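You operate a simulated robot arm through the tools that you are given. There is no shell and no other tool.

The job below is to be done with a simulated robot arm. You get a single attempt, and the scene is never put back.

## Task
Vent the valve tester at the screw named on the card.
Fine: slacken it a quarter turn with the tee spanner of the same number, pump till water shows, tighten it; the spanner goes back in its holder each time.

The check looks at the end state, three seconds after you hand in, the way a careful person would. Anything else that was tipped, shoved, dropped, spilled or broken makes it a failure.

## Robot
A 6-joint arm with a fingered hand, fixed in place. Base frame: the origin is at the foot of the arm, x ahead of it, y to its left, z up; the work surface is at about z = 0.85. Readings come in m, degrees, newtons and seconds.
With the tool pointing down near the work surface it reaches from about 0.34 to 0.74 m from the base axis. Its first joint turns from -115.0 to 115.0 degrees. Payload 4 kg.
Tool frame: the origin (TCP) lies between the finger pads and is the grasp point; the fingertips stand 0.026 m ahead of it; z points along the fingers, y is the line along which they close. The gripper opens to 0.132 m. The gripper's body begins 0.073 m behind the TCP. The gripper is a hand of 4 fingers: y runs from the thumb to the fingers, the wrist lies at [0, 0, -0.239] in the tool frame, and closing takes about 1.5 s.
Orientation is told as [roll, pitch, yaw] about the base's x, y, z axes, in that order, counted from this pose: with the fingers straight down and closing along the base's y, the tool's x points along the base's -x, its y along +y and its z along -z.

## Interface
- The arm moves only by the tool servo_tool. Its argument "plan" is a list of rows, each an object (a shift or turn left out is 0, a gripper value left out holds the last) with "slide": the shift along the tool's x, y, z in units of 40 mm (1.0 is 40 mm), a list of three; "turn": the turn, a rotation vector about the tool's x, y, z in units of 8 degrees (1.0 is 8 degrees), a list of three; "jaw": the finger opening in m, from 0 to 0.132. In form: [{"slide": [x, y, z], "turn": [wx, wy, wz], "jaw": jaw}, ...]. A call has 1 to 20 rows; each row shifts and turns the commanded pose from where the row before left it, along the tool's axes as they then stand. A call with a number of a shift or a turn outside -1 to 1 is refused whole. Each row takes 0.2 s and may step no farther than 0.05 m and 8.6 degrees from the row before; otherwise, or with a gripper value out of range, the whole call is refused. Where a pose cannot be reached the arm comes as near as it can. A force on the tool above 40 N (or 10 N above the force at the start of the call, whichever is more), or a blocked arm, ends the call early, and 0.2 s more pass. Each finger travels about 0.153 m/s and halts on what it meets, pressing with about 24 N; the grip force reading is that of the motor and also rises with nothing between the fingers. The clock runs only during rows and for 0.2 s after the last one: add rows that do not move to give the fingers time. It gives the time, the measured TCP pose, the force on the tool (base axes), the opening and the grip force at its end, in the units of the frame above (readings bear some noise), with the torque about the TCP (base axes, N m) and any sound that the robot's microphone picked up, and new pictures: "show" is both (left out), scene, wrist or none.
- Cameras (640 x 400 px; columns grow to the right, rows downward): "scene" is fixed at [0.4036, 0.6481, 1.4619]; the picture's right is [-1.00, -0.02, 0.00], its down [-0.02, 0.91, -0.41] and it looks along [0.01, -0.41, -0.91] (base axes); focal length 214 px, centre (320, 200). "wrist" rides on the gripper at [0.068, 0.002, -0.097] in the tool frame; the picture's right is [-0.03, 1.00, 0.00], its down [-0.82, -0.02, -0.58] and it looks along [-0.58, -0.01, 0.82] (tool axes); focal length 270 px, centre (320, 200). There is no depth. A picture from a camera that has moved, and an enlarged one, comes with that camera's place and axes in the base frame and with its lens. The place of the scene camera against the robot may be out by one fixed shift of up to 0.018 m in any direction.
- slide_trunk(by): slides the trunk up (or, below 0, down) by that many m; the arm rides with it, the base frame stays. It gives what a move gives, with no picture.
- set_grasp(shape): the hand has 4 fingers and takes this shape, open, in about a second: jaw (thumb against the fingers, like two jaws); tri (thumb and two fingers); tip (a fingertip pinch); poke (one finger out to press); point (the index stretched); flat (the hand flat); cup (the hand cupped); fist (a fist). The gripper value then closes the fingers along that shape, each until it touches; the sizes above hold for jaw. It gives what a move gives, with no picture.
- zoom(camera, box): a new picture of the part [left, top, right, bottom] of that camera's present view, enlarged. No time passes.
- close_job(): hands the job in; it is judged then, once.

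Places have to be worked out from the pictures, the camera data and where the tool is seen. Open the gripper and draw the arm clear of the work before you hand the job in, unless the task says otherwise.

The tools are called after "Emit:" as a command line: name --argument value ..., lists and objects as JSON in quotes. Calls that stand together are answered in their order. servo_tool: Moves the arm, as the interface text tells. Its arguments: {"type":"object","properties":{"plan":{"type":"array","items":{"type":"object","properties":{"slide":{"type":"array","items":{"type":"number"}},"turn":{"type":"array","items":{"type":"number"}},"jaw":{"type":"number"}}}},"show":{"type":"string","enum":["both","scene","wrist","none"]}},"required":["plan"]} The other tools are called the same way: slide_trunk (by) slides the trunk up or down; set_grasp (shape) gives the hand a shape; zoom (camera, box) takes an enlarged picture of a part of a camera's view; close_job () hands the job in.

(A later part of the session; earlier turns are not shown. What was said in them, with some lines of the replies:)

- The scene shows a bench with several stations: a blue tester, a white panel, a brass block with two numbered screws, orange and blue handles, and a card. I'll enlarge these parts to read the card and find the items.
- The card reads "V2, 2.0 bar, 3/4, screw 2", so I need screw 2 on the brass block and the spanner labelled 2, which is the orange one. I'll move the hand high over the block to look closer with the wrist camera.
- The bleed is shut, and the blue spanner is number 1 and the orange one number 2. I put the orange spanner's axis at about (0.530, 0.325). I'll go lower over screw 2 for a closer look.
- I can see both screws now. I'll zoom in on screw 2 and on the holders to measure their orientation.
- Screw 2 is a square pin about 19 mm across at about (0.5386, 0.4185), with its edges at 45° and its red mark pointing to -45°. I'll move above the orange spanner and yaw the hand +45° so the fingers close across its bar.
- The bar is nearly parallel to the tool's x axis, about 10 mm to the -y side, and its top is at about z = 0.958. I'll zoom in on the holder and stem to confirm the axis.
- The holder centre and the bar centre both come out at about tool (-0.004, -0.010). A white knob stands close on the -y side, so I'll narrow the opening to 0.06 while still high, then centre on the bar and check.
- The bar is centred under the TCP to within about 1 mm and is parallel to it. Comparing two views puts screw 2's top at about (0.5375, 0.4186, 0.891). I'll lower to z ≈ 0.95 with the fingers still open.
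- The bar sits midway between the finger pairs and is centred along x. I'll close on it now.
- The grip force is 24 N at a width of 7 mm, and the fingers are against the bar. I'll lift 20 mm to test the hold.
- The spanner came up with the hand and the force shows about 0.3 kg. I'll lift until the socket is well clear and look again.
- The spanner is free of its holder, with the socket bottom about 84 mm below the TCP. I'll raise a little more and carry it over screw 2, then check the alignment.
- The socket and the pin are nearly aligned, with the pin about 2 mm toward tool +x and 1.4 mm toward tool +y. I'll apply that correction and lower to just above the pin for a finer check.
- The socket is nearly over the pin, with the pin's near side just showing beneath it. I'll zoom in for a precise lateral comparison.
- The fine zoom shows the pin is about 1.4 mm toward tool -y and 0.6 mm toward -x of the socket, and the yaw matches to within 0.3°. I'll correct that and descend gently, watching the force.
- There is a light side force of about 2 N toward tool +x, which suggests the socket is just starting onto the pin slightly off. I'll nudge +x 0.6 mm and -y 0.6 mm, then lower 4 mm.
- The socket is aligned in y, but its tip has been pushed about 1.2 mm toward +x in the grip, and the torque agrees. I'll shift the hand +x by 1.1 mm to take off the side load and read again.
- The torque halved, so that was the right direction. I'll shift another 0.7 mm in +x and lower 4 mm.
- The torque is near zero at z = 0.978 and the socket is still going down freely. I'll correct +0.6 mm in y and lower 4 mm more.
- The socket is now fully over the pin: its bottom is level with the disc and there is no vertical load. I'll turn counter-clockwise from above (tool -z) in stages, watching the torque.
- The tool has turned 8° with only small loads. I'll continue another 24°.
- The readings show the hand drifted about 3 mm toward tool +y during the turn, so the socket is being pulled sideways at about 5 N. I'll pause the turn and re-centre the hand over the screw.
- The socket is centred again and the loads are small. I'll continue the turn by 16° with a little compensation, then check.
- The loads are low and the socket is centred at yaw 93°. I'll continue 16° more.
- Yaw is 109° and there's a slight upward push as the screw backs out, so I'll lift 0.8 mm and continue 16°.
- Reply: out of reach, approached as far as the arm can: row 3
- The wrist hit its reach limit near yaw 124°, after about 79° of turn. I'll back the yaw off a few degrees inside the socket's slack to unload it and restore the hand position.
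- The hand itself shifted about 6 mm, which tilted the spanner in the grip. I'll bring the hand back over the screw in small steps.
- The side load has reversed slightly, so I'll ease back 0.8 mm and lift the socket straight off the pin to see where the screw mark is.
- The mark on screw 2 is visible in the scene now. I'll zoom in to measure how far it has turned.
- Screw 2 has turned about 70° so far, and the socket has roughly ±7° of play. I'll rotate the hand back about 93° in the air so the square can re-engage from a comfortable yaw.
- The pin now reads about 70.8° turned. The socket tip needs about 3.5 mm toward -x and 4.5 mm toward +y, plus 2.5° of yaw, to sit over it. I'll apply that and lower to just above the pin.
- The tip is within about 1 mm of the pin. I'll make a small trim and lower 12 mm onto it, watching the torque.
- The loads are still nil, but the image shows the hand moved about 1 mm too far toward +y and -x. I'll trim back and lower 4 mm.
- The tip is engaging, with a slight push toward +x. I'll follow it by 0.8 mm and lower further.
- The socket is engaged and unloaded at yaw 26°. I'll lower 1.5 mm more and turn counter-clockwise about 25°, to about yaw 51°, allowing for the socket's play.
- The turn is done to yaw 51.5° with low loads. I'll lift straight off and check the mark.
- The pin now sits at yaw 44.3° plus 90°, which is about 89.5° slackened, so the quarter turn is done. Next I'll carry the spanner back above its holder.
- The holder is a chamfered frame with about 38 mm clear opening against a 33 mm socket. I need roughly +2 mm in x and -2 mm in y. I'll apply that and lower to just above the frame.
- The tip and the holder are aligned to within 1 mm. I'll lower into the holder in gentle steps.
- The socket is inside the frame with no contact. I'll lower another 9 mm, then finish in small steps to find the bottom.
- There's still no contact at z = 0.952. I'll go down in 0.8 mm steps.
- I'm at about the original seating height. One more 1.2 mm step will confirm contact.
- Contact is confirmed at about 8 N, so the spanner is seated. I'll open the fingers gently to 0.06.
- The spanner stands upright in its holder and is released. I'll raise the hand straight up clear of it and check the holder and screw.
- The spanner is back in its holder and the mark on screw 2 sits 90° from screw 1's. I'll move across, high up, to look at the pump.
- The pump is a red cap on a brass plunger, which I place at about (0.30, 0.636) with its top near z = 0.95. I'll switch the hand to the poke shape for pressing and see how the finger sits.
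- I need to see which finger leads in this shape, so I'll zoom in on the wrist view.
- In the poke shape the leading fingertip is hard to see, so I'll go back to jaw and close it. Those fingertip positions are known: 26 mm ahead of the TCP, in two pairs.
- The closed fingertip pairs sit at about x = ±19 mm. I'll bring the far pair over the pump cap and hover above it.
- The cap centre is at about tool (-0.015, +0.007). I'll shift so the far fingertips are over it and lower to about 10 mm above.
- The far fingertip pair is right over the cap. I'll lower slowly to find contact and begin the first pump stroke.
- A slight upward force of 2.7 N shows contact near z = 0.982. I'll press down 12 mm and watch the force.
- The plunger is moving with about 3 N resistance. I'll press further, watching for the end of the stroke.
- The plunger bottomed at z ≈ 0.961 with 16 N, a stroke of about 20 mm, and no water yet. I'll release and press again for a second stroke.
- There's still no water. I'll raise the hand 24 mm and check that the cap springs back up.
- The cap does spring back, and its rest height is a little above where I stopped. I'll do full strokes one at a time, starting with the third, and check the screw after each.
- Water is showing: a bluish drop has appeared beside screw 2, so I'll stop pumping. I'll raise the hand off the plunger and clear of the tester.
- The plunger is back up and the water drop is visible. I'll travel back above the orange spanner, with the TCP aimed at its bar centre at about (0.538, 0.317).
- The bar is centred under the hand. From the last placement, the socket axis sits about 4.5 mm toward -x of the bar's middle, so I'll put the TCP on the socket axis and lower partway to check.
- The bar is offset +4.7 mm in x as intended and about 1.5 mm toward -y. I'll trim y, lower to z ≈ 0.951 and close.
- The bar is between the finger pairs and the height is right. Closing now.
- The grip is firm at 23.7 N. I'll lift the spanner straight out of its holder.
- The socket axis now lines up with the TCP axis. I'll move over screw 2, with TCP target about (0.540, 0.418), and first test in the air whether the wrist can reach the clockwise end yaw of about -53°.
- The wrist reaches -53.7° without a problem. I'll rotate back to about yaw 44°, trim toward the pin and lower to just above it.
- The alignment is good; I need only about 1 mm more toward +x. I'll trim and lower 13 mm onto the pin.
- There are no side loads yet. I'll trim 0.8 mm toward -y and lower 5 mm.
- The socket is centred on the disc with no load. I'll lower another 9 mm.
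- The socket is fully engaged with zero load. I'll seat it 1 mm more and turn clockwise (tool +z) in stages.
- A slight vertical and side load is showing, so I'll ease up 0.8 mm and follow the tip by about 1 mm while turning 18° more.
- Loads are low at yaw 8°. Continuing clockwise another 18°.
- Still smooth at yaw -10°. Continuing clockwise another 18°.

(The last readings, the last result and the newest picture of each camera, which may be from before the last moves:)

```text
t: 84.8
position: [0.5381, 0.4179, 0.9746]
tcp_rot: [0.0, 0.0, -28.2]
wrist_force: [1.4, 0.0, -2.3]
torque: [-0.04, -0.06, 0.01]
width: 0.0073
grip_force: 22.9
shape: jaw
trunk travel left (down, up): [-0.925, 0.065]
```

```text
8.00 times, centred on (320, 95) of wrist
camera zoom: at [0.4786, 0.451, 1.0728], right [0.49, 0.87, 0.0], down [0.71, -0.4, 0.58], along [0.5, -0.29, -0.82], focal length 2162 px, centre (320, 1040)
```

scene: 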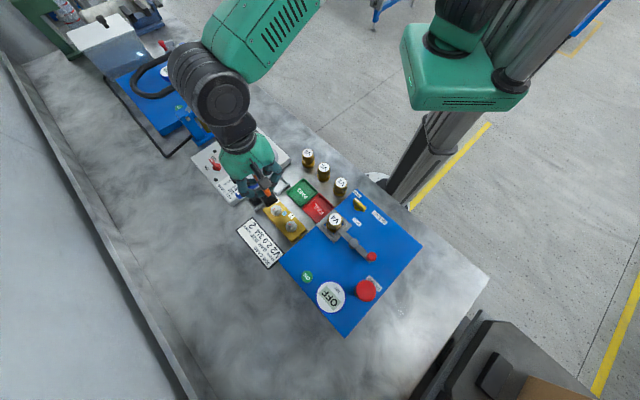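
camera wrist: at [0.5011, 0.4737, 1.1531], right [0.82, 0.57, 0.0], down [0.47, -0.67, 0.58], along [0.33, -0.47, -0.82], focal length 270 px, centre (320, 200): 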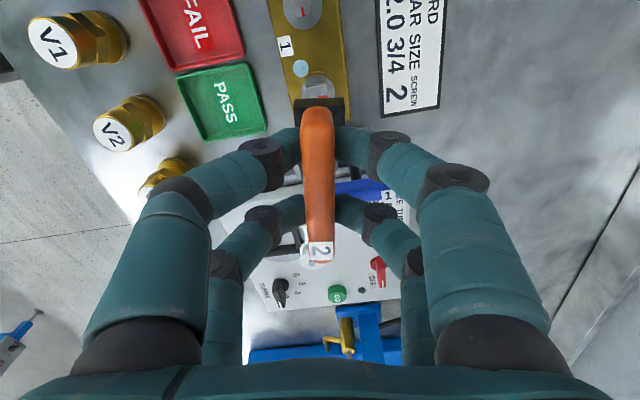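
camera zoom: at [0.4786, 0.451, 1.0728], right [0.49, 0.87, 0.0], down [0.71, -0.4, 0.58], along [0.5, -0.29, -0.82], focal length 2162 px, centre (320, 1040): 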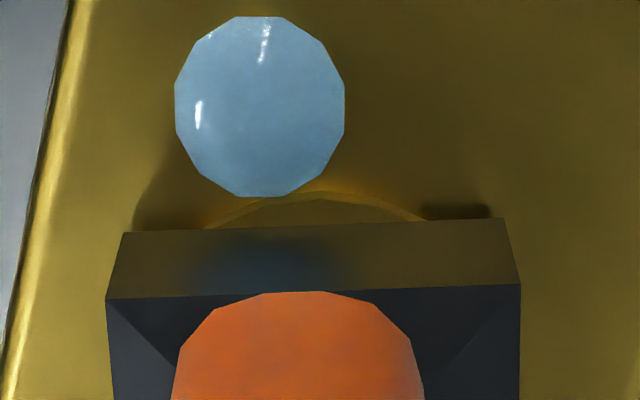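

Loads are minimal at -28°. Another 18° brings the hand to -46°, then I'll take up the play.

Emit:
servo_tool --plan '[{"turn": [0, 0, 0.75]}, {"turn": [0, 0, 0.75]}, {"turn": [0, 0, 0.75]}, {"turn": [0, 0, 0]}]' --show "none"

Emit:
servo_tool --plan '[{"turn": [0, 0, 0.3]}, {"turn": [0, 0, 0.3]}, {"turn": [0, 0, 0.3]}, {"turn": [0, 0, 0]}]' --show "none"

Emit:
zoom --camera "wrist" --box '[285, 70, 355, 120]'

```text
t: 85.8
position: [0.5369, 0.4163, 0.9758]
tcp_rot: [-0.1, 0.0, -46.1]
wrist_force: [0.7, 0.3, -3.1]
torque: [-0.03, -0.05, 0.04]
width: 0.0071
grip_force: 24.0
shape: jaw
trunk travel left (down, up): [-0.925, 0.065]
```

```text
t: 86.8
position: [0.5385, 0.4173, 0.9758]
tcp_rot: [0.0, 0.0, -53.3]
wrist_force: [-0.8, -0.7, -2.2]
torque: [-0.04, 0.0, 0.05]
width: 0.0072
grip_force: 24.1
shape: jaw
trunk travel left (down, up): [-0.925, 0.065]
```

```text
8.00 times, centred on (320, 95) of wrist
camera zoom: at [0.4989, 0.4733, 1.073], right [0.82, 0.58, 0.0], down [0.47, -0.67, 0.58], along [0.33, -0.47, -0.82], focal length 2162 px, centre (320, 1040)
```

zoom: 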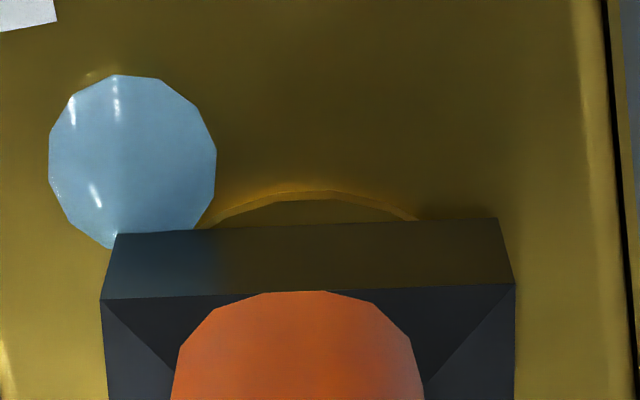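

The hand is at -53.3°, which with about 7° of play should put the pin back at its starting angle. I'll add 2.4° to feel for the stop.

Emit:
servo_tool --plan '[{"turn": [0, 0, 0.15]}, {"turn": [0, 0, 0.15]}, {"turn": [0, 0, 0]}, {"turn": [0, 0, 0]}]' --show "none"

```text
t: 87.8
position: [0.5372, 0.4176, 0.9748]
tcp_rot: [-0.1, 0.0, -55.7]
wrist_force: [0.7, -1.4, -2.6]
torque: [-0.09, -0.03, 0.01]
width: 0.0074
grip_force: 24.0
shape: jaw
trunk travel left (down, up): [-0.925, 0.065]
```

No stop torque is felt. I'll lift off and measure the mark directly.

Emit:
servo_tool --plan '[{"slide": [0, 0, -0.15]}, {"slide": [0, 0, -0.3]}, {"slide": [0, 0, -0.5]}, {"slide": [0, 0, -0.6]}, {"slide": [0, 0, -0.5]}, {"slide": [0, 0, 0]}]'

Emit:
zoom --camera "wrist" --box '[285, 60, 355, 110]'

Emit:
zoom --camera "scene" --box '[262, 192, 302, 227]'

```text
t: 89.2
position: [0.5394, 0.4174, 1.0585]
tcp_rot: [-0.2, 0.0, -55.5]
wrist_force: [0.0, -0.3, -3.0]
torque: [0.01, 0.02, -0.02]
width: 0.0072
grip_force: 24.2
shape: jaw
trunk travel left (down, up): [-0.925, 0.065]
camera wrist: at [0.5019, 0.4745, 1.1544], right [0.84, 0.54, 0.0], down [0.44, -0.68, 0.58], along [0.31, -0.49, -0.82], focal length 270 px, centre (320, 200)
```

scene: 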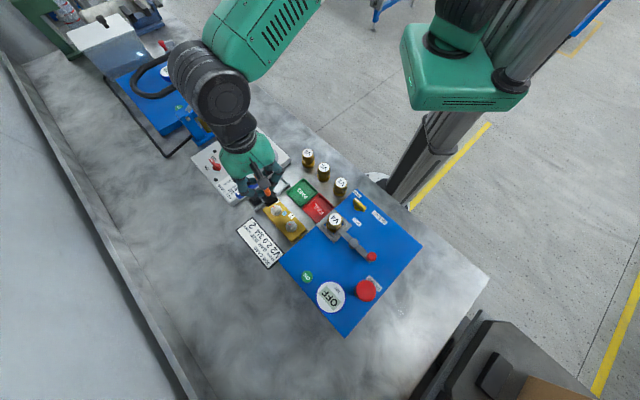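
wrist: 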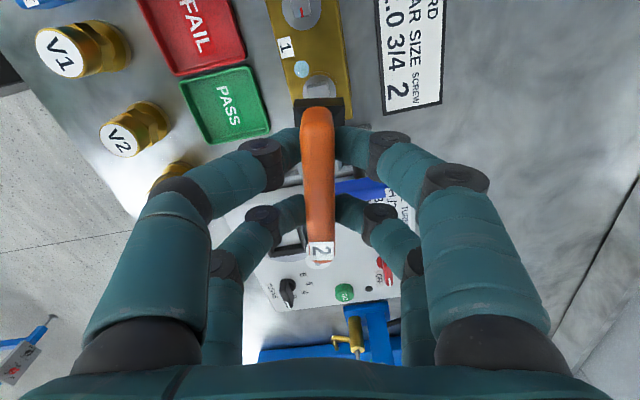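

```text
8.00 times, centred on (320, 85) of wrist
camera zoom: at [0.5019, 0.4745, 1.1544], right [0.84, 0.54, 0.0], down [0.44, -0.68, 0.58], along [0.31, -0.49, -0.82], focal length 2162 px, centre (320, 1120)
```

zoom: 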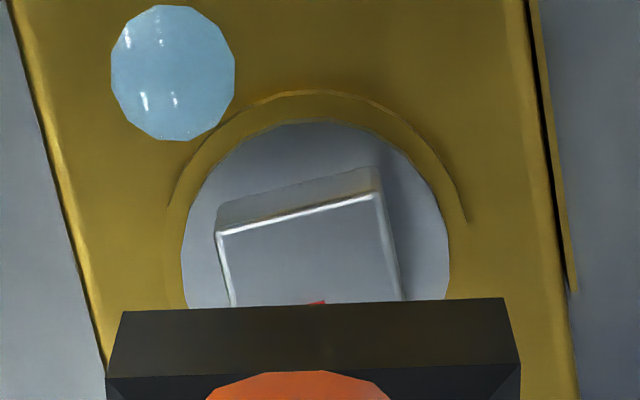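

```text
11.43 times, centred on (282, 210) of scene
camera zoom: at [0.4036, 0.6481, 1.4619], right [-1.0, -0.02, 0.0], down [-0.02, 0.91, -0.41], along [0.01, -0.41, -0.91], focal length 2451 px, centre (754, 91)
```

zoom: 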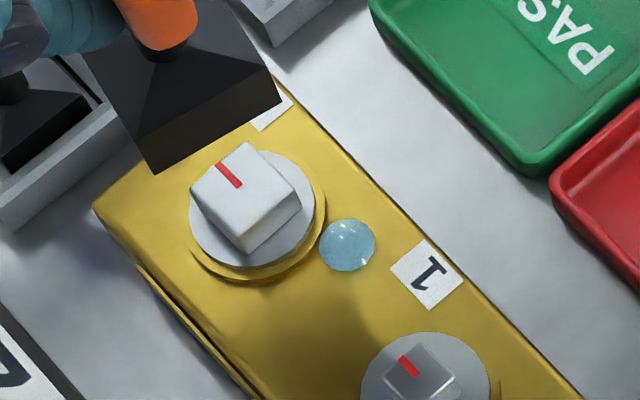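

The mark on screw 2 is back close to its original direction. I'll zoom in on both screws to compare the angles precisely.

Emit:
zoom --camera "scene" --box '[270, 202, 286, 216]'

Emit:
zoom --camera "scene" --box '[284, 218, 300, 232]'

Emit:
zoom --camera "wrist" --box '[250, 0, 370, 110]'

```text
16.00 times, centred on (278, 209) of scene
camera zoom: at [0.4036, 0.6481, 1.4619], right [-1.0, -0.02, 0.0], down [-0.02, 0.91, -0.41], along [0.01, -0.41, -0.91], focal length 3432 px, centre (992, 56)
```

zoom: 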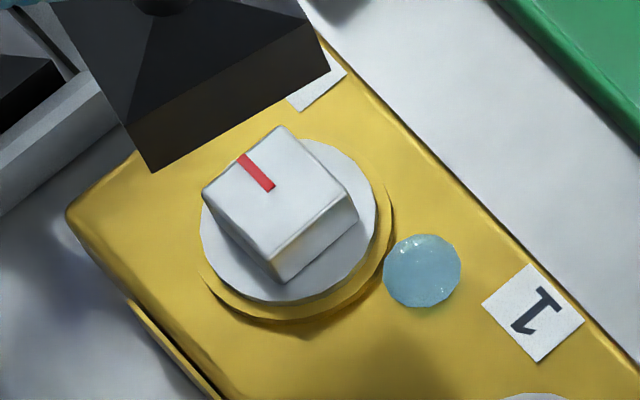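

```text
16.00 times, centred on (292, 225) of scene
camera zoom: at [0.4036, 0.6481, 1.4619], right [-1.0, -0.02, 0.0], down [-0.02, 0.91, -0.41], along [0.01, -0.41, -0.91], focal length 3432 px, centre (768, -200)
```

zoom: 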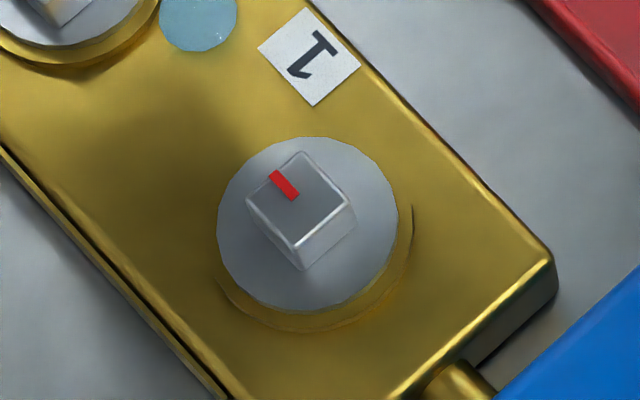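

```text
3.64 times, centred on (310, 55) of wrist
camera zoom: at [0.5019, 0.4745, 1.1544], right [0.84, 0.54, 0.0], down [0.44, -0.68, 0.58], along [0.31, -0.49, -0.82], focal length 983 px, centre (356, 727)
```

zoom: 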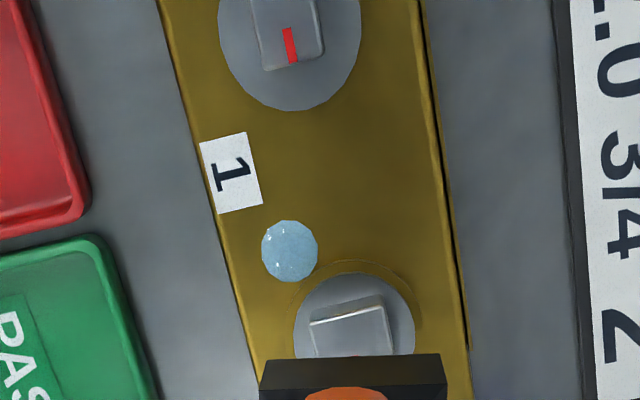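

Both screws' edges now measure about -45° in the scene view (screw 2 at -45.2°, screw 1 at -45.5°), so screw 2 is back at its tight position. I'll rotate back to yaw 44° and carry the spanner over its holder.

Emit:
servo_tool --plan '[{"turn": [0, 0, -0.957]}, {"turn": [0, 0, -0.957]}, {"turn": [0, 0, -0.957]}, {"turn": [0, 0, -0.957]}, {"turn": [0, 0, -0.957]}, {"turn": [0, 0, -0.957]}, {"turn": [0, 0, -0.957]}, {"turn": [0, 0, -0.957]}, {"turn": [0, 0, -0.957]}, {"turn": [0, 0, -0.957]}, {"turn": [0, 0, -0.957]}, {"turn": [0, 0, -0.957]}, {"turn": [0, 0, -0.957]}, {"slide": [0.418, -0.449, 0]}, {"slide": [0.418, -0.449, 0]}, {"slide": [0.418, -0.449, 0]}, {"slide": [0.418, -0.449, 0]}, {"slide": [0, 0, 0]}]'

Emit:
zoom --camera "wrist" --box '[265, 40, 385, 130]'

Emit:
zoom --camera "scene" --box '[242, 150, 312, 240]'

```text
t: 93.0
position: [0.5394, 0.3205, 1.0574]
tcp_rot: [-0.1, 0.0, 43.9]
wrist_force: [0.4, -0.4, -2.7]
torque: [0.0, 0.0, 0.03]
width: 0.0075
grip_force: 23.9
shape: jaw
trunk travel left (down, up): [-0.925, 0.065]
camera wrist: at [0.4884, 0.2745, 1.1547], right [-0.68, 0.74, 0.0], down [0.6, 0.55, 0.58], along [0.43, 0.39, -0.82], focal length 270 px, centre (320, 200)
```

scene: 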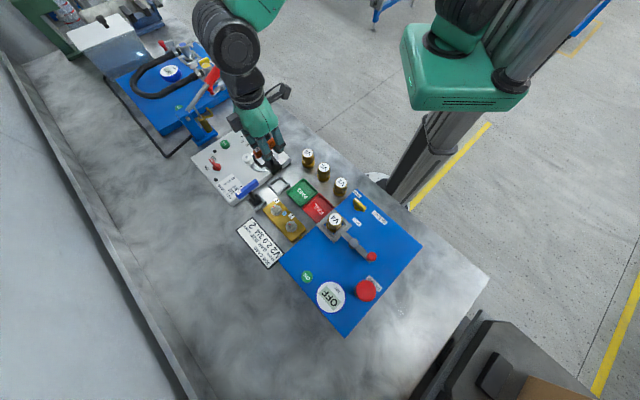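
wrist: 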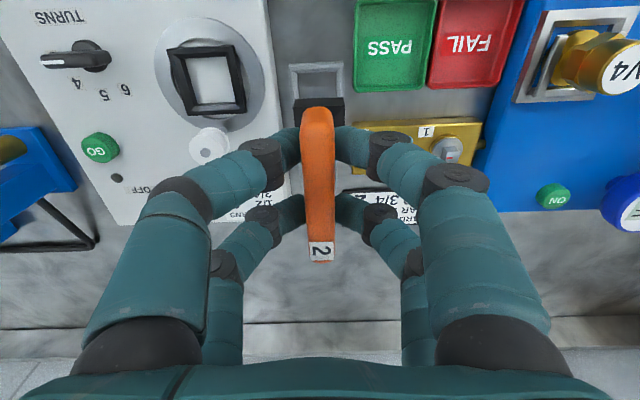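

```text
4.44 times, centred on (325, 85) of wrist
camera zoom: at [0.4884, 0.2745, 1.1547], right [-0.68, 0.74, 0.0], down [0.6, 0.55, 0.58], along [0.43, 0.39, -0.82], focal length 1201 px, centre (298, 711)
```

zoom: 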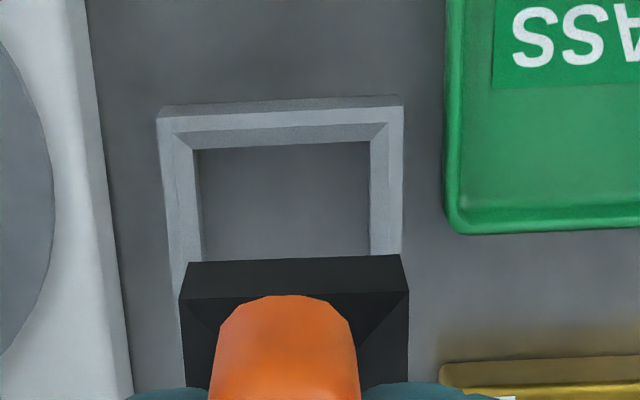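

```text
4.44 times, centred on (277, 195) of scene
camera zoom: at [0.4036, 0.6481, 1.4619], right [-1.0, -0.02, 0.0], down [-0.02, 0.91, -0.41], along [0.01, -0.41, -0.91], focal length 953 px, centre (511, 222)
```

zoom: 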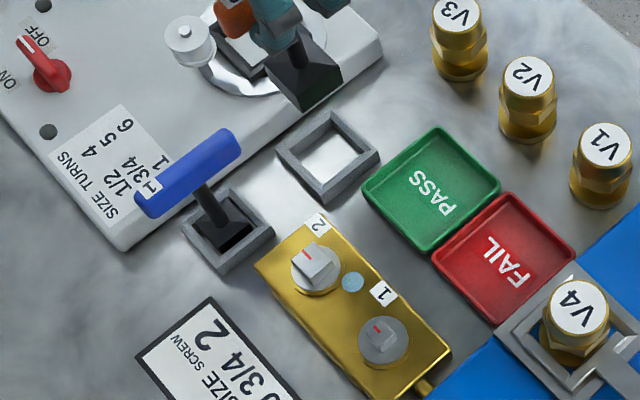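

Compared with the lift-out view, the socket needs about 2.5 mm toward -y. I'll trim that and lower to just above the frame.

Emit:
servo_tool --plan '[{"slide": [-0.018, -0.0625, 0.3]}, {"slide": [0, 0, 0.5]}, {"slide": [0, 0, 0.5]}, {"slide": [0, 0, 0]}]' --show "none"

Emit:
zoom --camera "wrist" --box '[265, 50, 385, 140]'

Emit:
zoom --camera "scene" --box '[242, 150, 302, 210]'

```text
t: 94.0
position: [0.5429, 0.3173, 1.0053]
tcp_rot: [-0.1, 0.1, 43.9]
wrist_force: [0.8, 0.4, -1.2]
torque: [0.02, 0.05, -0.01]
width: 0.0074
grip_force: 23.9
shape: jaw
trunk travel left (down, up): [-0.925, 0.065]
```

```text
4.44 times, centred on (325, 95) of wrist
camera zoom: at [0.493, 0.272, 1.1023], right [-0.68, 0.74, 0.0], down [0.6, 0.55, 0.58], along [0.43, 0.39, -0.82], focal length 1201 px, centre (298, 667)
```

zoom: 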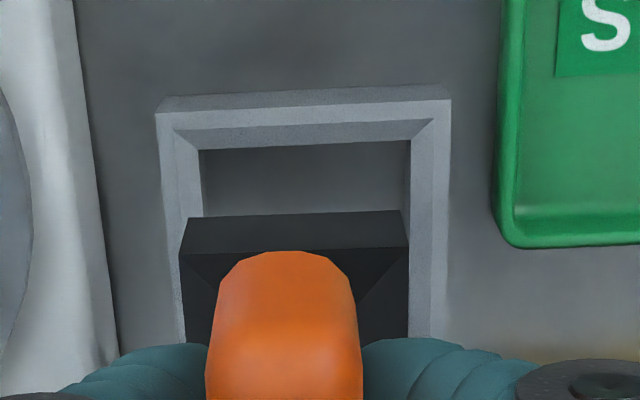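

```text
6.67 times, centred on (272, 180) of scene
camera zoom: at [0.4036, 0.6481, 1.4619], right [-1.0, -0.02, 0.0], down [-0.02, 0.91, -0.41], along [0.01, -0.41, -0.91], focal length 1430 px, centre (640, 333)
```

zoom: 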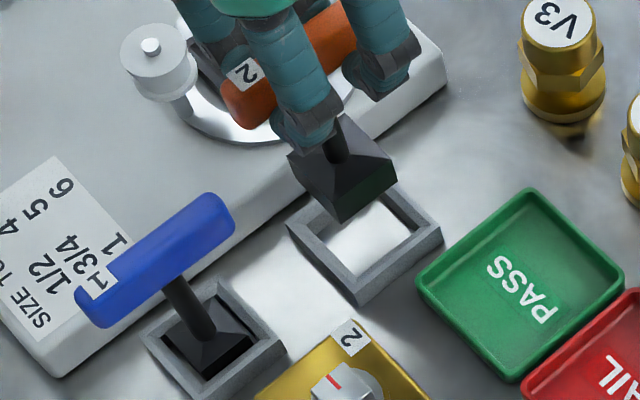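

The hand overshot, so the tip now needs about +1.8 mm in y and +0.8 mm in x. I'll trim that and lower into the frame.

Emit:
servo_tool --plan '[{"slide": [0.02, 0.042, 0]}, {"slide": [0, 0, 0.2]}, {"slide": [0, 0, 0.2]}, {"slide": [0, 0, 0]}]' --show "none"

Emit:
zoom --camera "wrist" --box '[265, 50, 385, 140]'

```text
t: 95.0
position: [0.54, 0.3189, 0.9912]
tcp_rot: [0.0, 0.0, 43.9]
wrist_force: [-0.7, -0.6, -3.0]
torque: [-0.01, 0.01, 0.03]
width: 0.0073
grip_force: 23.5
shape: jaw
trunk travel left (down, up): [-0.925, 0.065]
```

```text
4.44 times, centred on (325, 95) of wrist
camera zoom: at [0.49, 0.2722, 1.088], right [-0.68, 0.74, 0.0], down [0.6, 0.55, 0.58], along [0.43, 0.39, -0.82], focal length 1201 px, centre (298, 667)
```

zoom: 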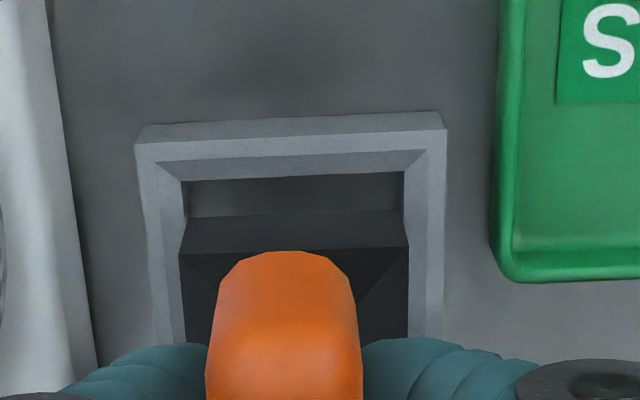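

The tip is aligned with the opening now. I'll lower into the holder.

Emit:
servo_tool --plan '[{"slide": [-0.012, 0, 0.2]}, {"slide": [0, 0, 0.25]}, {"slide": [0, 0, 0.25]}, {"slide": [0, 0, 0.15]}, {"slide": [0, 0, 0]}]' --show "none"

Emit:
zoom --camera "wrist" --box '[265, 50, 385, 140]'

Emit:
zoom --camera "scene" --box '[242, 150, 302, 210]'

```text
t: 96.2
position: [0.5399, 0.3189, 0.955]
tcp_rot: [0.0, 0.0, 43.8]
wrist_force: [1.1, 0.9, -3.5]
torque: [0.03, -0.05, 0.0]
width: 0.007
grip_force: 23.6
shape: jaw
trunk travel left (down, up): [-0.925, 0.065]
```

```text
4.44 times, centred on (325, 95) of wrist
camera zoom: at [0.4898, 0.2727, 1.0528], right [-0.68, 0.74, 0.0], down [0.6, 0.55, 0.58], along [0.43, 0.39, -0.82], focal length 1201 px, centre (298, 667)
```

zoom: 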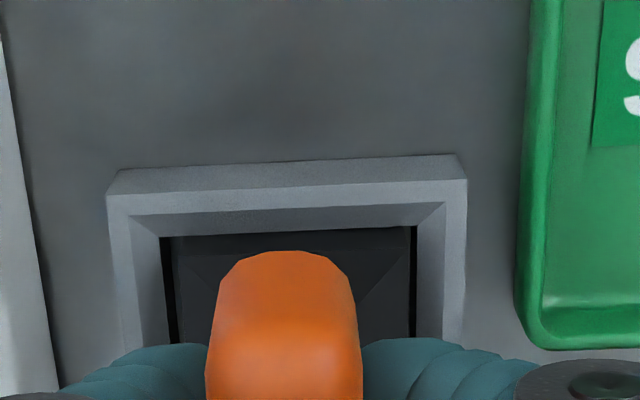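

```text
6.67 times, centred on (272, 180) of scene
camera zoom: at [0.4036, 0.6481, 1.4619], right [-1.0, -0.02, 0.0], down [-0.02, 0.91, -0.41], along [0.01, -0.41, -0.91], focal length 1430 px, centre (640, 333)
```

zoom: 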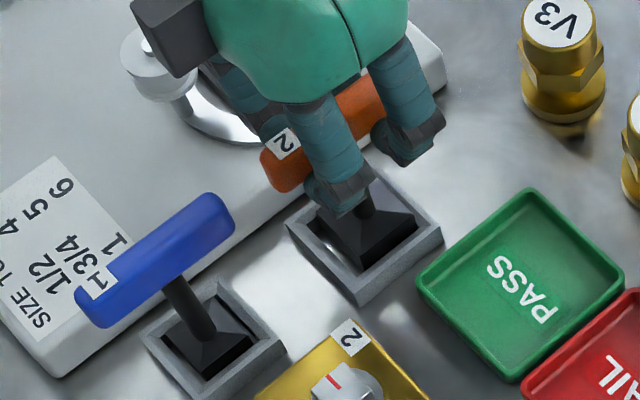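

The socket is in the frame at z = 0.955. I'll ease down the last millimetres to the floor.

Emit:
servo_tool --plan '[{"slide": [0, 0, 0.05]}, {"slide": [0, 0, 0.03]}, {"slide": [0, 0, 0]}, {"slide": [0, 0, 0]}]' --show "none"

Emit:
servo_tool --plan '[{"slide": [0, 0, 0.03]}, {"slide": [0, 0, 0]}, {"slide": [0, 0, 0]}]' --show "none"

```text
t: 97.2
position: [0.5403, 0.3192, 0.9532]
tcp_rot: [0.0, 0.1, 43.9]
wrist_force: [0.0, 0.2, -1.9]
torque: [0.0, -0.07, 0.0]
width: 0.0074
grip_force: 24.1
shape: jaw
trunk travel left (down, up): [-0.925, 0.065]
```

```text
t: 98.0
position: [0.5388, 0.3189, 0.9508]
tcp_rot: [0.1, 0.0, 43.9]
wrist_force: [1.3, 1.1, -1.3]
torque: [0.05, -0.05, 0.0]
width: 0.0074
grip_force: 24.3
shape: jaw
trunk travel left (down, up): [-0.925, 0.065]
```

The reading is at the seating height, and one small step more should confirm the bottom.

Emit:
servo_tool --plan '[{"slide": [0, 0, 0.03]}, {"slide": [0, 0, 0]}, {"slide": [0, 0, 0]}]' --show "none"

```text
t: 98.8
position: [0.5397, 0.3184, 0.9502]
tcp_rot: [0.0, 0.1, 43.9]
wrist_force: [0.2, 0.2, -3.0]
torque: [0.0, -0.07, 0.03]
width: 0.0076
grip_force: 24.4
shape: jaw
trunk travel left (down, up): [-0.925, 0.065]
```

Emit:
servo_tool --plan '[{"slide": [0, 0, 0.03]}, {"slide": [0, 0, 0]}, {"slide": [0, 0, 0]}]' --show "none"

```text
t: 99.6
position: [0.5394, 0.3187, 0.9512]
tcp_rot: [0.0, 0.0, 43.8]
wrist_force: [0.2, 1.4, 6.6]
torque: [0.02, 0.03, 0.02]
width: 0.0075
grip_force: 24.5
shape: jaw
trunk travel left (down, up): [-0.925, 0.065]
```

The upward force of 6.6 N confirms that the spanner is on the floor of its holder. I'll open the fingers gently.

Emit:
servo_tool --plan '[{"jaw": 0.015}, {"jaw": 0.025}, {"jaw": 0.04}, {"jaw": 0.06}, {"jaw": 0.06}, {"jaw": 0.06}]'

Emit:
zoom --camera "scene" --box '[242, 150, 302, 210]'

Emit:
zoom --camera "wrist" --box '[220, 80, 420, 280]'

```text
t: 101.0
position: [0.5393, 0.3188, 0.9485]
tcp_rot: [0.0, -0.1, 43.9]
wrist_force: [0.3, -0.4, -0.6]
torque: [0.0, 0.03, 0.01]
width: 0.059
grip_force: 0.1
shape: jaw
trunk travel left (down, up): [-0.925, 0.065]
camera wrist: at [0.4897, 0.2725, 1.0467], right [-0.68, 0.74, 0.0], down [0.6, 0.55, 0.58], along [0.43, 0.39, -0.82], focal length 270 px, centre (320, 200)
```

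scene: 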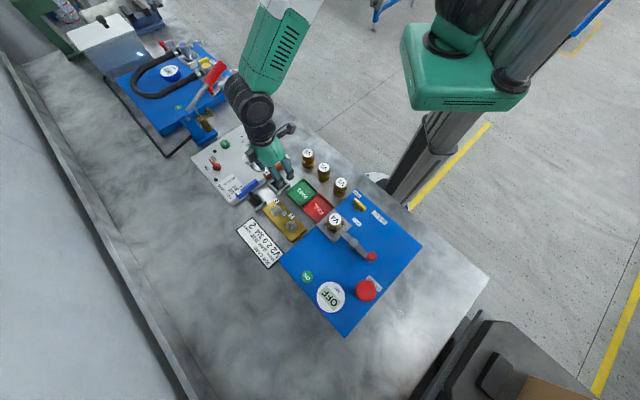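
wrist: 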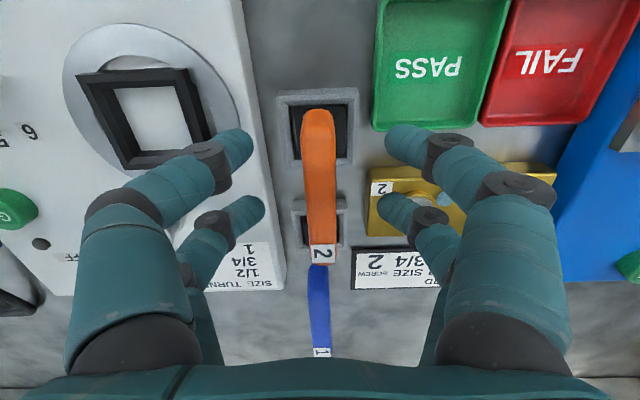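

```text
6.67 times, centred on (272, 180) of scene
camera zoom: at [0.4036, 0.6481, 1.4619], right [-1.0, -0.02, 0.0], down [-0.02, 0.91, -0.41], along [0.01, -0.41, -0.91], focal length 1430 px, centre (640, 333)
```

zoom: 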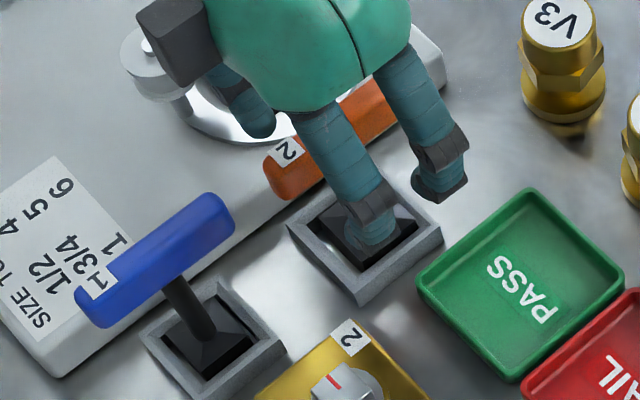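

```text
2.00 times, centred on (320, 180) of wrist
camera zoom: at [0.4897, 0.2725, 1.0467], right [-0.68, 0.74, 0.0], down [0.6, 0.55, 0.58], along [0.43, 0.39, -0.82], focal length 541 px, centre (320, 240)
```

zoom: 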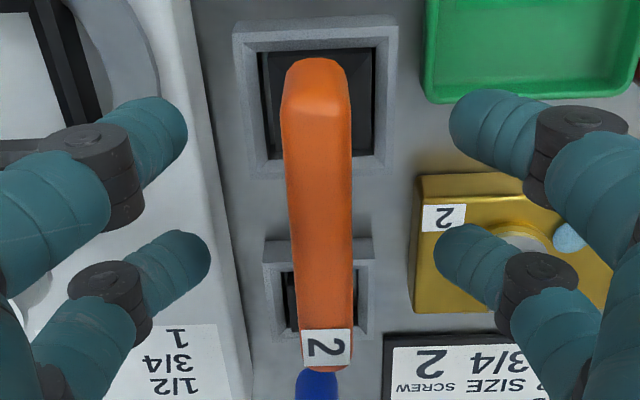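

The spanner stands upright in its holder and is released. I'll raise the hand straight up, then move to view both screws squarely and compare their angles.

Emit:
servo_tool --plan '[{"slide": [0, 0, -0.4]}, {"slide": [0, 0, -0.7]}, {"slide": [0, 0, -0.8]}, {"slide": [0, 0, -0.8]}, {"slide": [0, 0, -0.6]}, {"slide": [0.158, 0.709, 0]}, {"slide": [0.158, 0.709, 0]}, {"slide": [0.158, 0.709, 0]}, {"slide": [0.158, 0.709, 0]}, {"slide": [0, 0, 0]}, {"slide": [0, 0, 0]}]'

Emit:
zoom --camera "wrist" --box '[250, 100, 390, 220]'

Emit:
zoom --camera "scene" --box '[232, 140, 332, 240]'

```text
t: 103.4
position: [0.444, 0.385, 1.0813]
tcp_rot: [-0.1, 0.1, 44.0]
wrist_force: [-0.4, 1.2, -0.7]
torque: [0.0, 0.01, 0.0]
width: 0.0597
grip_force: 0.1
shape: jaw
trunk travel left (down, up): [-0.925, 0.065]
camera wrist: at [0.3938, 0.3383, 1.1783], right [-0.68, 0.74, 0.0], down [0.6, 0.55, 0.58], along [0.43, 0.39, -0.82], focal length 270 px, centre (320, 200)
```

scene: 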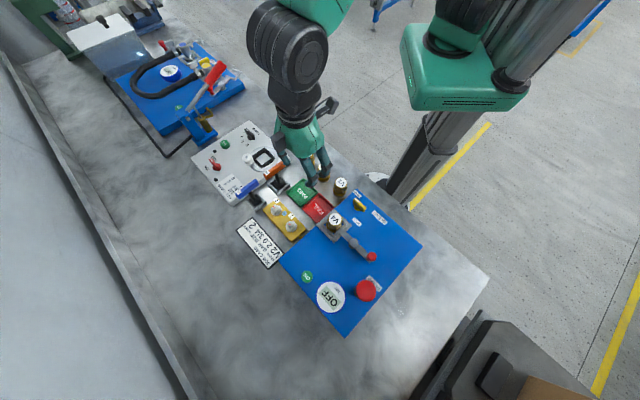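
wrist: 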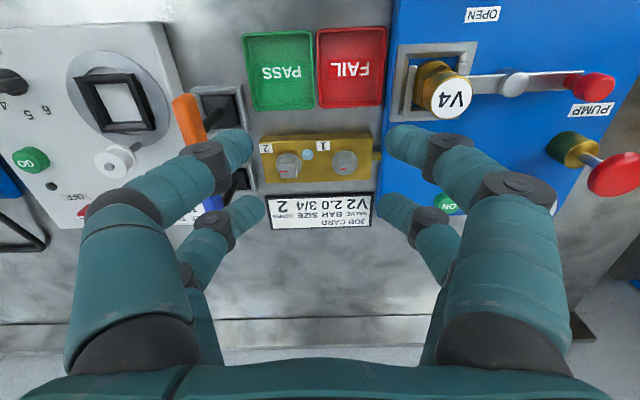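

```text
3.33 times, centred on (320, 160) of wrist
camera zoom: at [0.3938, 0.3383, 1.1783], right [-0.68, 0.74, 0.0], down [0.6, 0.55, 0.58], along [0.43, 0.39, -0.82], focal length 901 px, centre (320, 333)
```

zoom: 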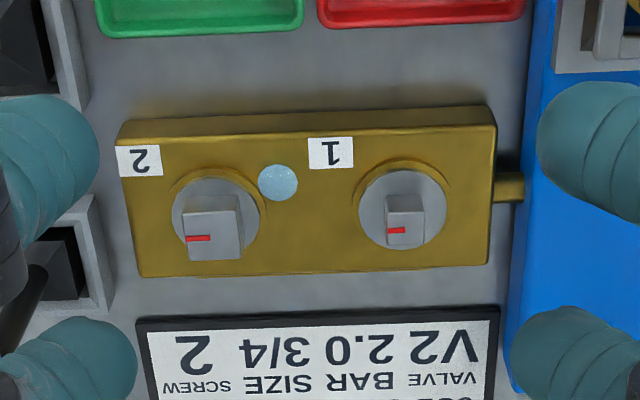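

```text
4.00 times, centred on (282, 190) of scene
camera zoom: at [0.4036, 0.6481, 1.4619], right [-1.0, -0.02, 0.0], down [-0.02, 0.91, -0.41], along [0.01, -0.41, -0.91], focal length 858 px, centre (472, 240)
```

zoom: 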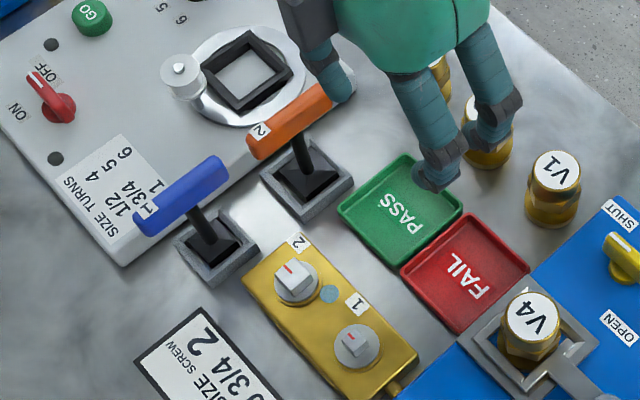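

The two marks look parallel. I'll zoom in tightly on each screw from this squared-up view to compare the edges.

Emit:
zoom --camera "wrist" --box '[270, 145, 310, 185]'

Emit:
zoom --camera "wrist" --box '[325, 145, 365, 185]'

Emit:
zoom --camera "wrist" --box '[170, 70, 270, 200]'

```text
10.00 times, centred on (290, 165) of wrist
camera zoom: at [0.3938, 0.3383, 1.1783], right [-0.68, 0.74, 0.0], down [0.6, 0.55, 0.58], along [0.43, 0.39, -0.82], focal length 2703 px, centre (620, 550)
```

zoom: 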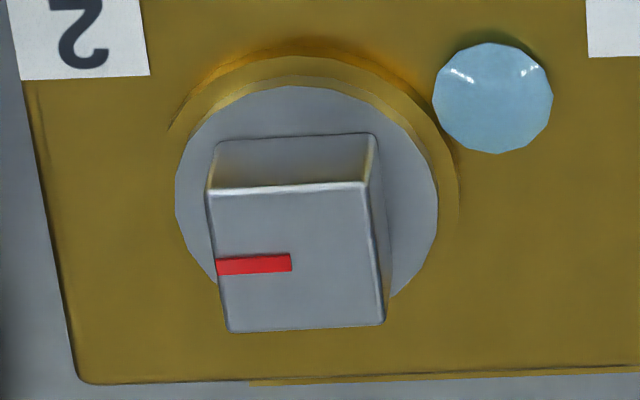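

```text
10.00 times, centred on (345, 165) of wrist
camera zoom: at [0.3938, 0.3383, 1.1783], right [-0.68, 0.74, 0.0], down [0.6, 0.55, 0.58], along [0.43, 0.39, -0.82], focal length 2703 px, centre (70, 550)
```

zoom: 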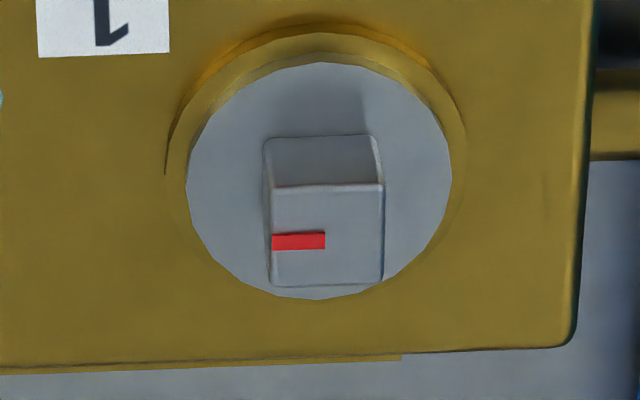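

```text
3.08 times, centred on (220, 135) of wrist
camera zoom: at [0.3938, 0.3383, 1.1783], right [-0.68, 0.74, 0.0], down [0.6, 0.55, 0.58], along [0.43, 0.39, -0.82], focal length 832 px, centre (628, 400)
```

zoom: 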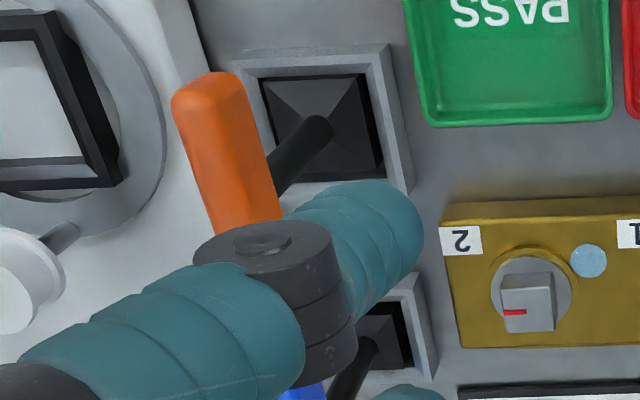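

Screw 2's edges are within about 1.5° of their original tight angle and visually parallel to screw 1 and the block. The orange spanner stands square in its holder. I'll raise the arm, open the hand fully and withdraw to near the starting position.

Emit:
servo_tool --plan '[{"slide": [0, 0, -0.8]}, {"slide": [0, 0, -0.8]}, {"slide": [0.52, -0.74, 0]}, {"slide": [0.52, -0.74, 0]}, {"slide": [0.52, -0.74, 0]}, {"slide": [0.52, -0.74, 0]}, {"slide": [0.52, -0.74, 0]}, {"slide": [0, 0, 0], "jaw": 0.1}, {"slide": [0, 0, 0], "jaw": 0.132}, {"slide": [0, 0, 0]}, {"slide": [0, 0, 0]}]'

Emit:
zoom --camera "scene" --box '[232, 140, 332, 240]'

Emit:
zoom --camera "scene" --box '[270, 202, 286, 216]'

Emit:
zoom --camera "scene" --box '[250, 180, 430, 340]'

```text
t: 105.8
position: [0.4702, 0.2051, 1.1433]
tcp_rot: [-0.1, 0.0, 43.9]
wrist_force: [-0.4, -0.3, 0.0]
torque: [0.01, -0.02, -0.01]
width: 0.1321
grip_force: 0.0
shape: jaw
trunk travel left (down, up): [-0.925, 0.065]
camera wrist: at [0.4193, 0.1586, 1.2407], right [-0.68, 0.74, 0.0], down [0.6, 0.55, 0.58], along [0.43, 0.39, -0.82], focal length 270 px, centre (320, 200)
```

scene: 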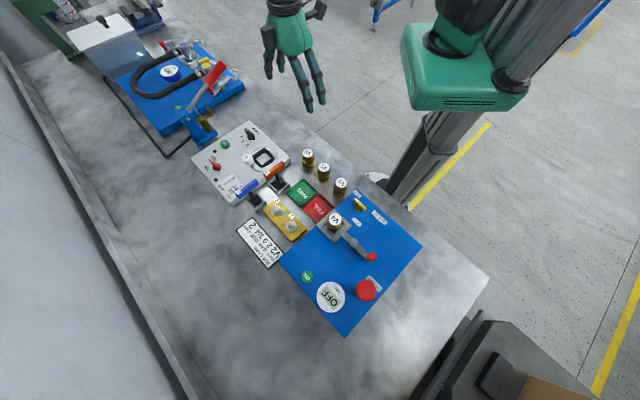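
wrist: 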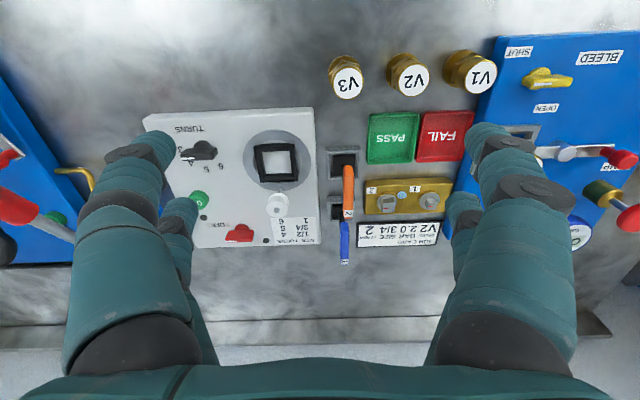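

```text
4.00 times, centred on (282, 190) of scene
camera zoom: at [0.4036, 0.6481, 1.4619], right [-1.0, -0.02, 0.0], down [-0.02, 0.91, -0.41], along [0.01, -0.41, -0.91], focal length 858 px, centre (472, 240)
```

zoom: 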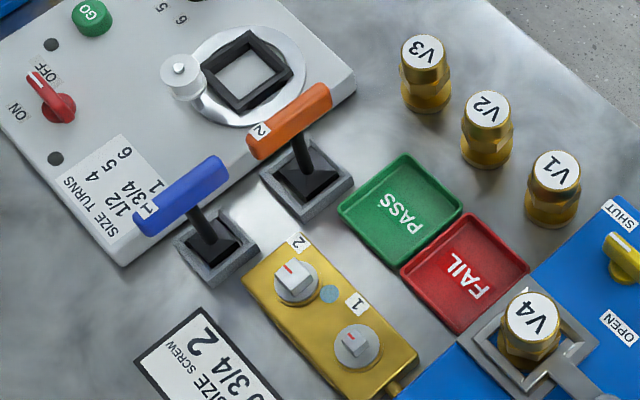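

```text
16.00 times, centred on (278, 209) of scene
camera zoom: at [0.4036, 0.6481, 1.4619], right [-1.0, -0.02, 0.0], down [-0.02, 0.91, -0.41], along [0.01, -0.41, -0.91], focal length 3432 px, centre (992, 56)
```

zoom: 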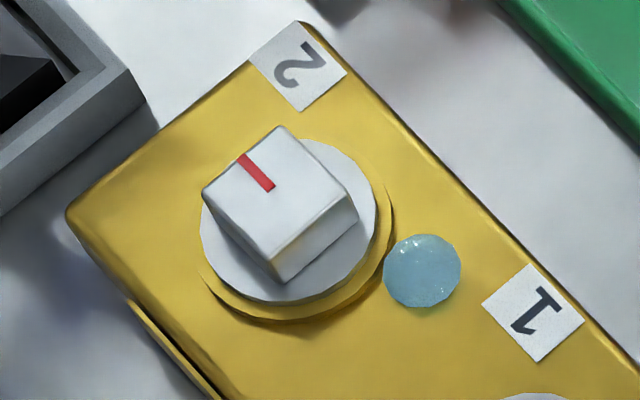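

```text
2.50 times, centred on (340, 260) of scene
camera zoom: at [0.4036, 0.6481, 1.4619], right [-1.0, -0.02, 0.0], down [-0.02, 0.91, -0.41], along [0.01, -0.41, -0.91], focal length 536 px, centre (270, 50)
```

zoom: 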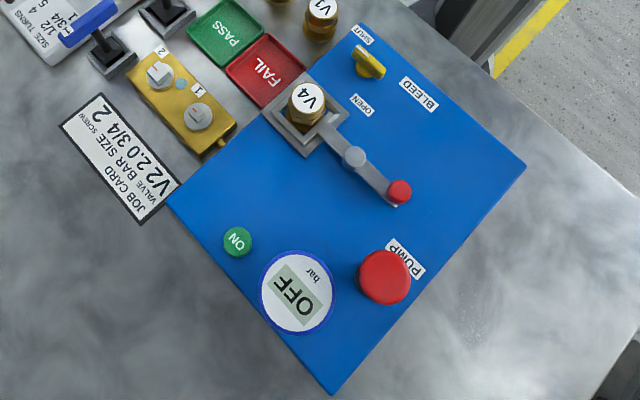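

The final pictures show screw 2's mark back at its tight direction and parallel to screw 1's. Both spanners stand in their holders, the pump is up, the bleed and gauge are unchanged, and the arm is clear with the hand open. I'm handing in the job.

Emit:
close_job

```text
The job is handed in.
```

I vented the valve tester at screw 2, the screw named on the card, and handed the job in. I have not seen the check's result.

- **Slackening:** I turned screw 2 about 89.5° with the orange number 2 spanner. The wrist ran out of travel partway, so I lifted the spanner off once and re-engaged it to finish the turn. It then went back in its holder.
- **Pumping:** Water showed as a drop beside screw 2 on the third stroke, and I stopped there.
- **Tightening:** I turned screw 2 back clockwise. Its mark ended within about 1.5° of where it started, possibly slightly on the loose side. I did not feel a definite stop when tightening, so this rests on the mark's position.
- **End state:** The orange spanner is upright in its holder and the pump is back up. The bleed is still shut, the gauge is still off, and the hand is open and clear of the bench. I saw nothing else moved; the drop of water is still on the brass block.
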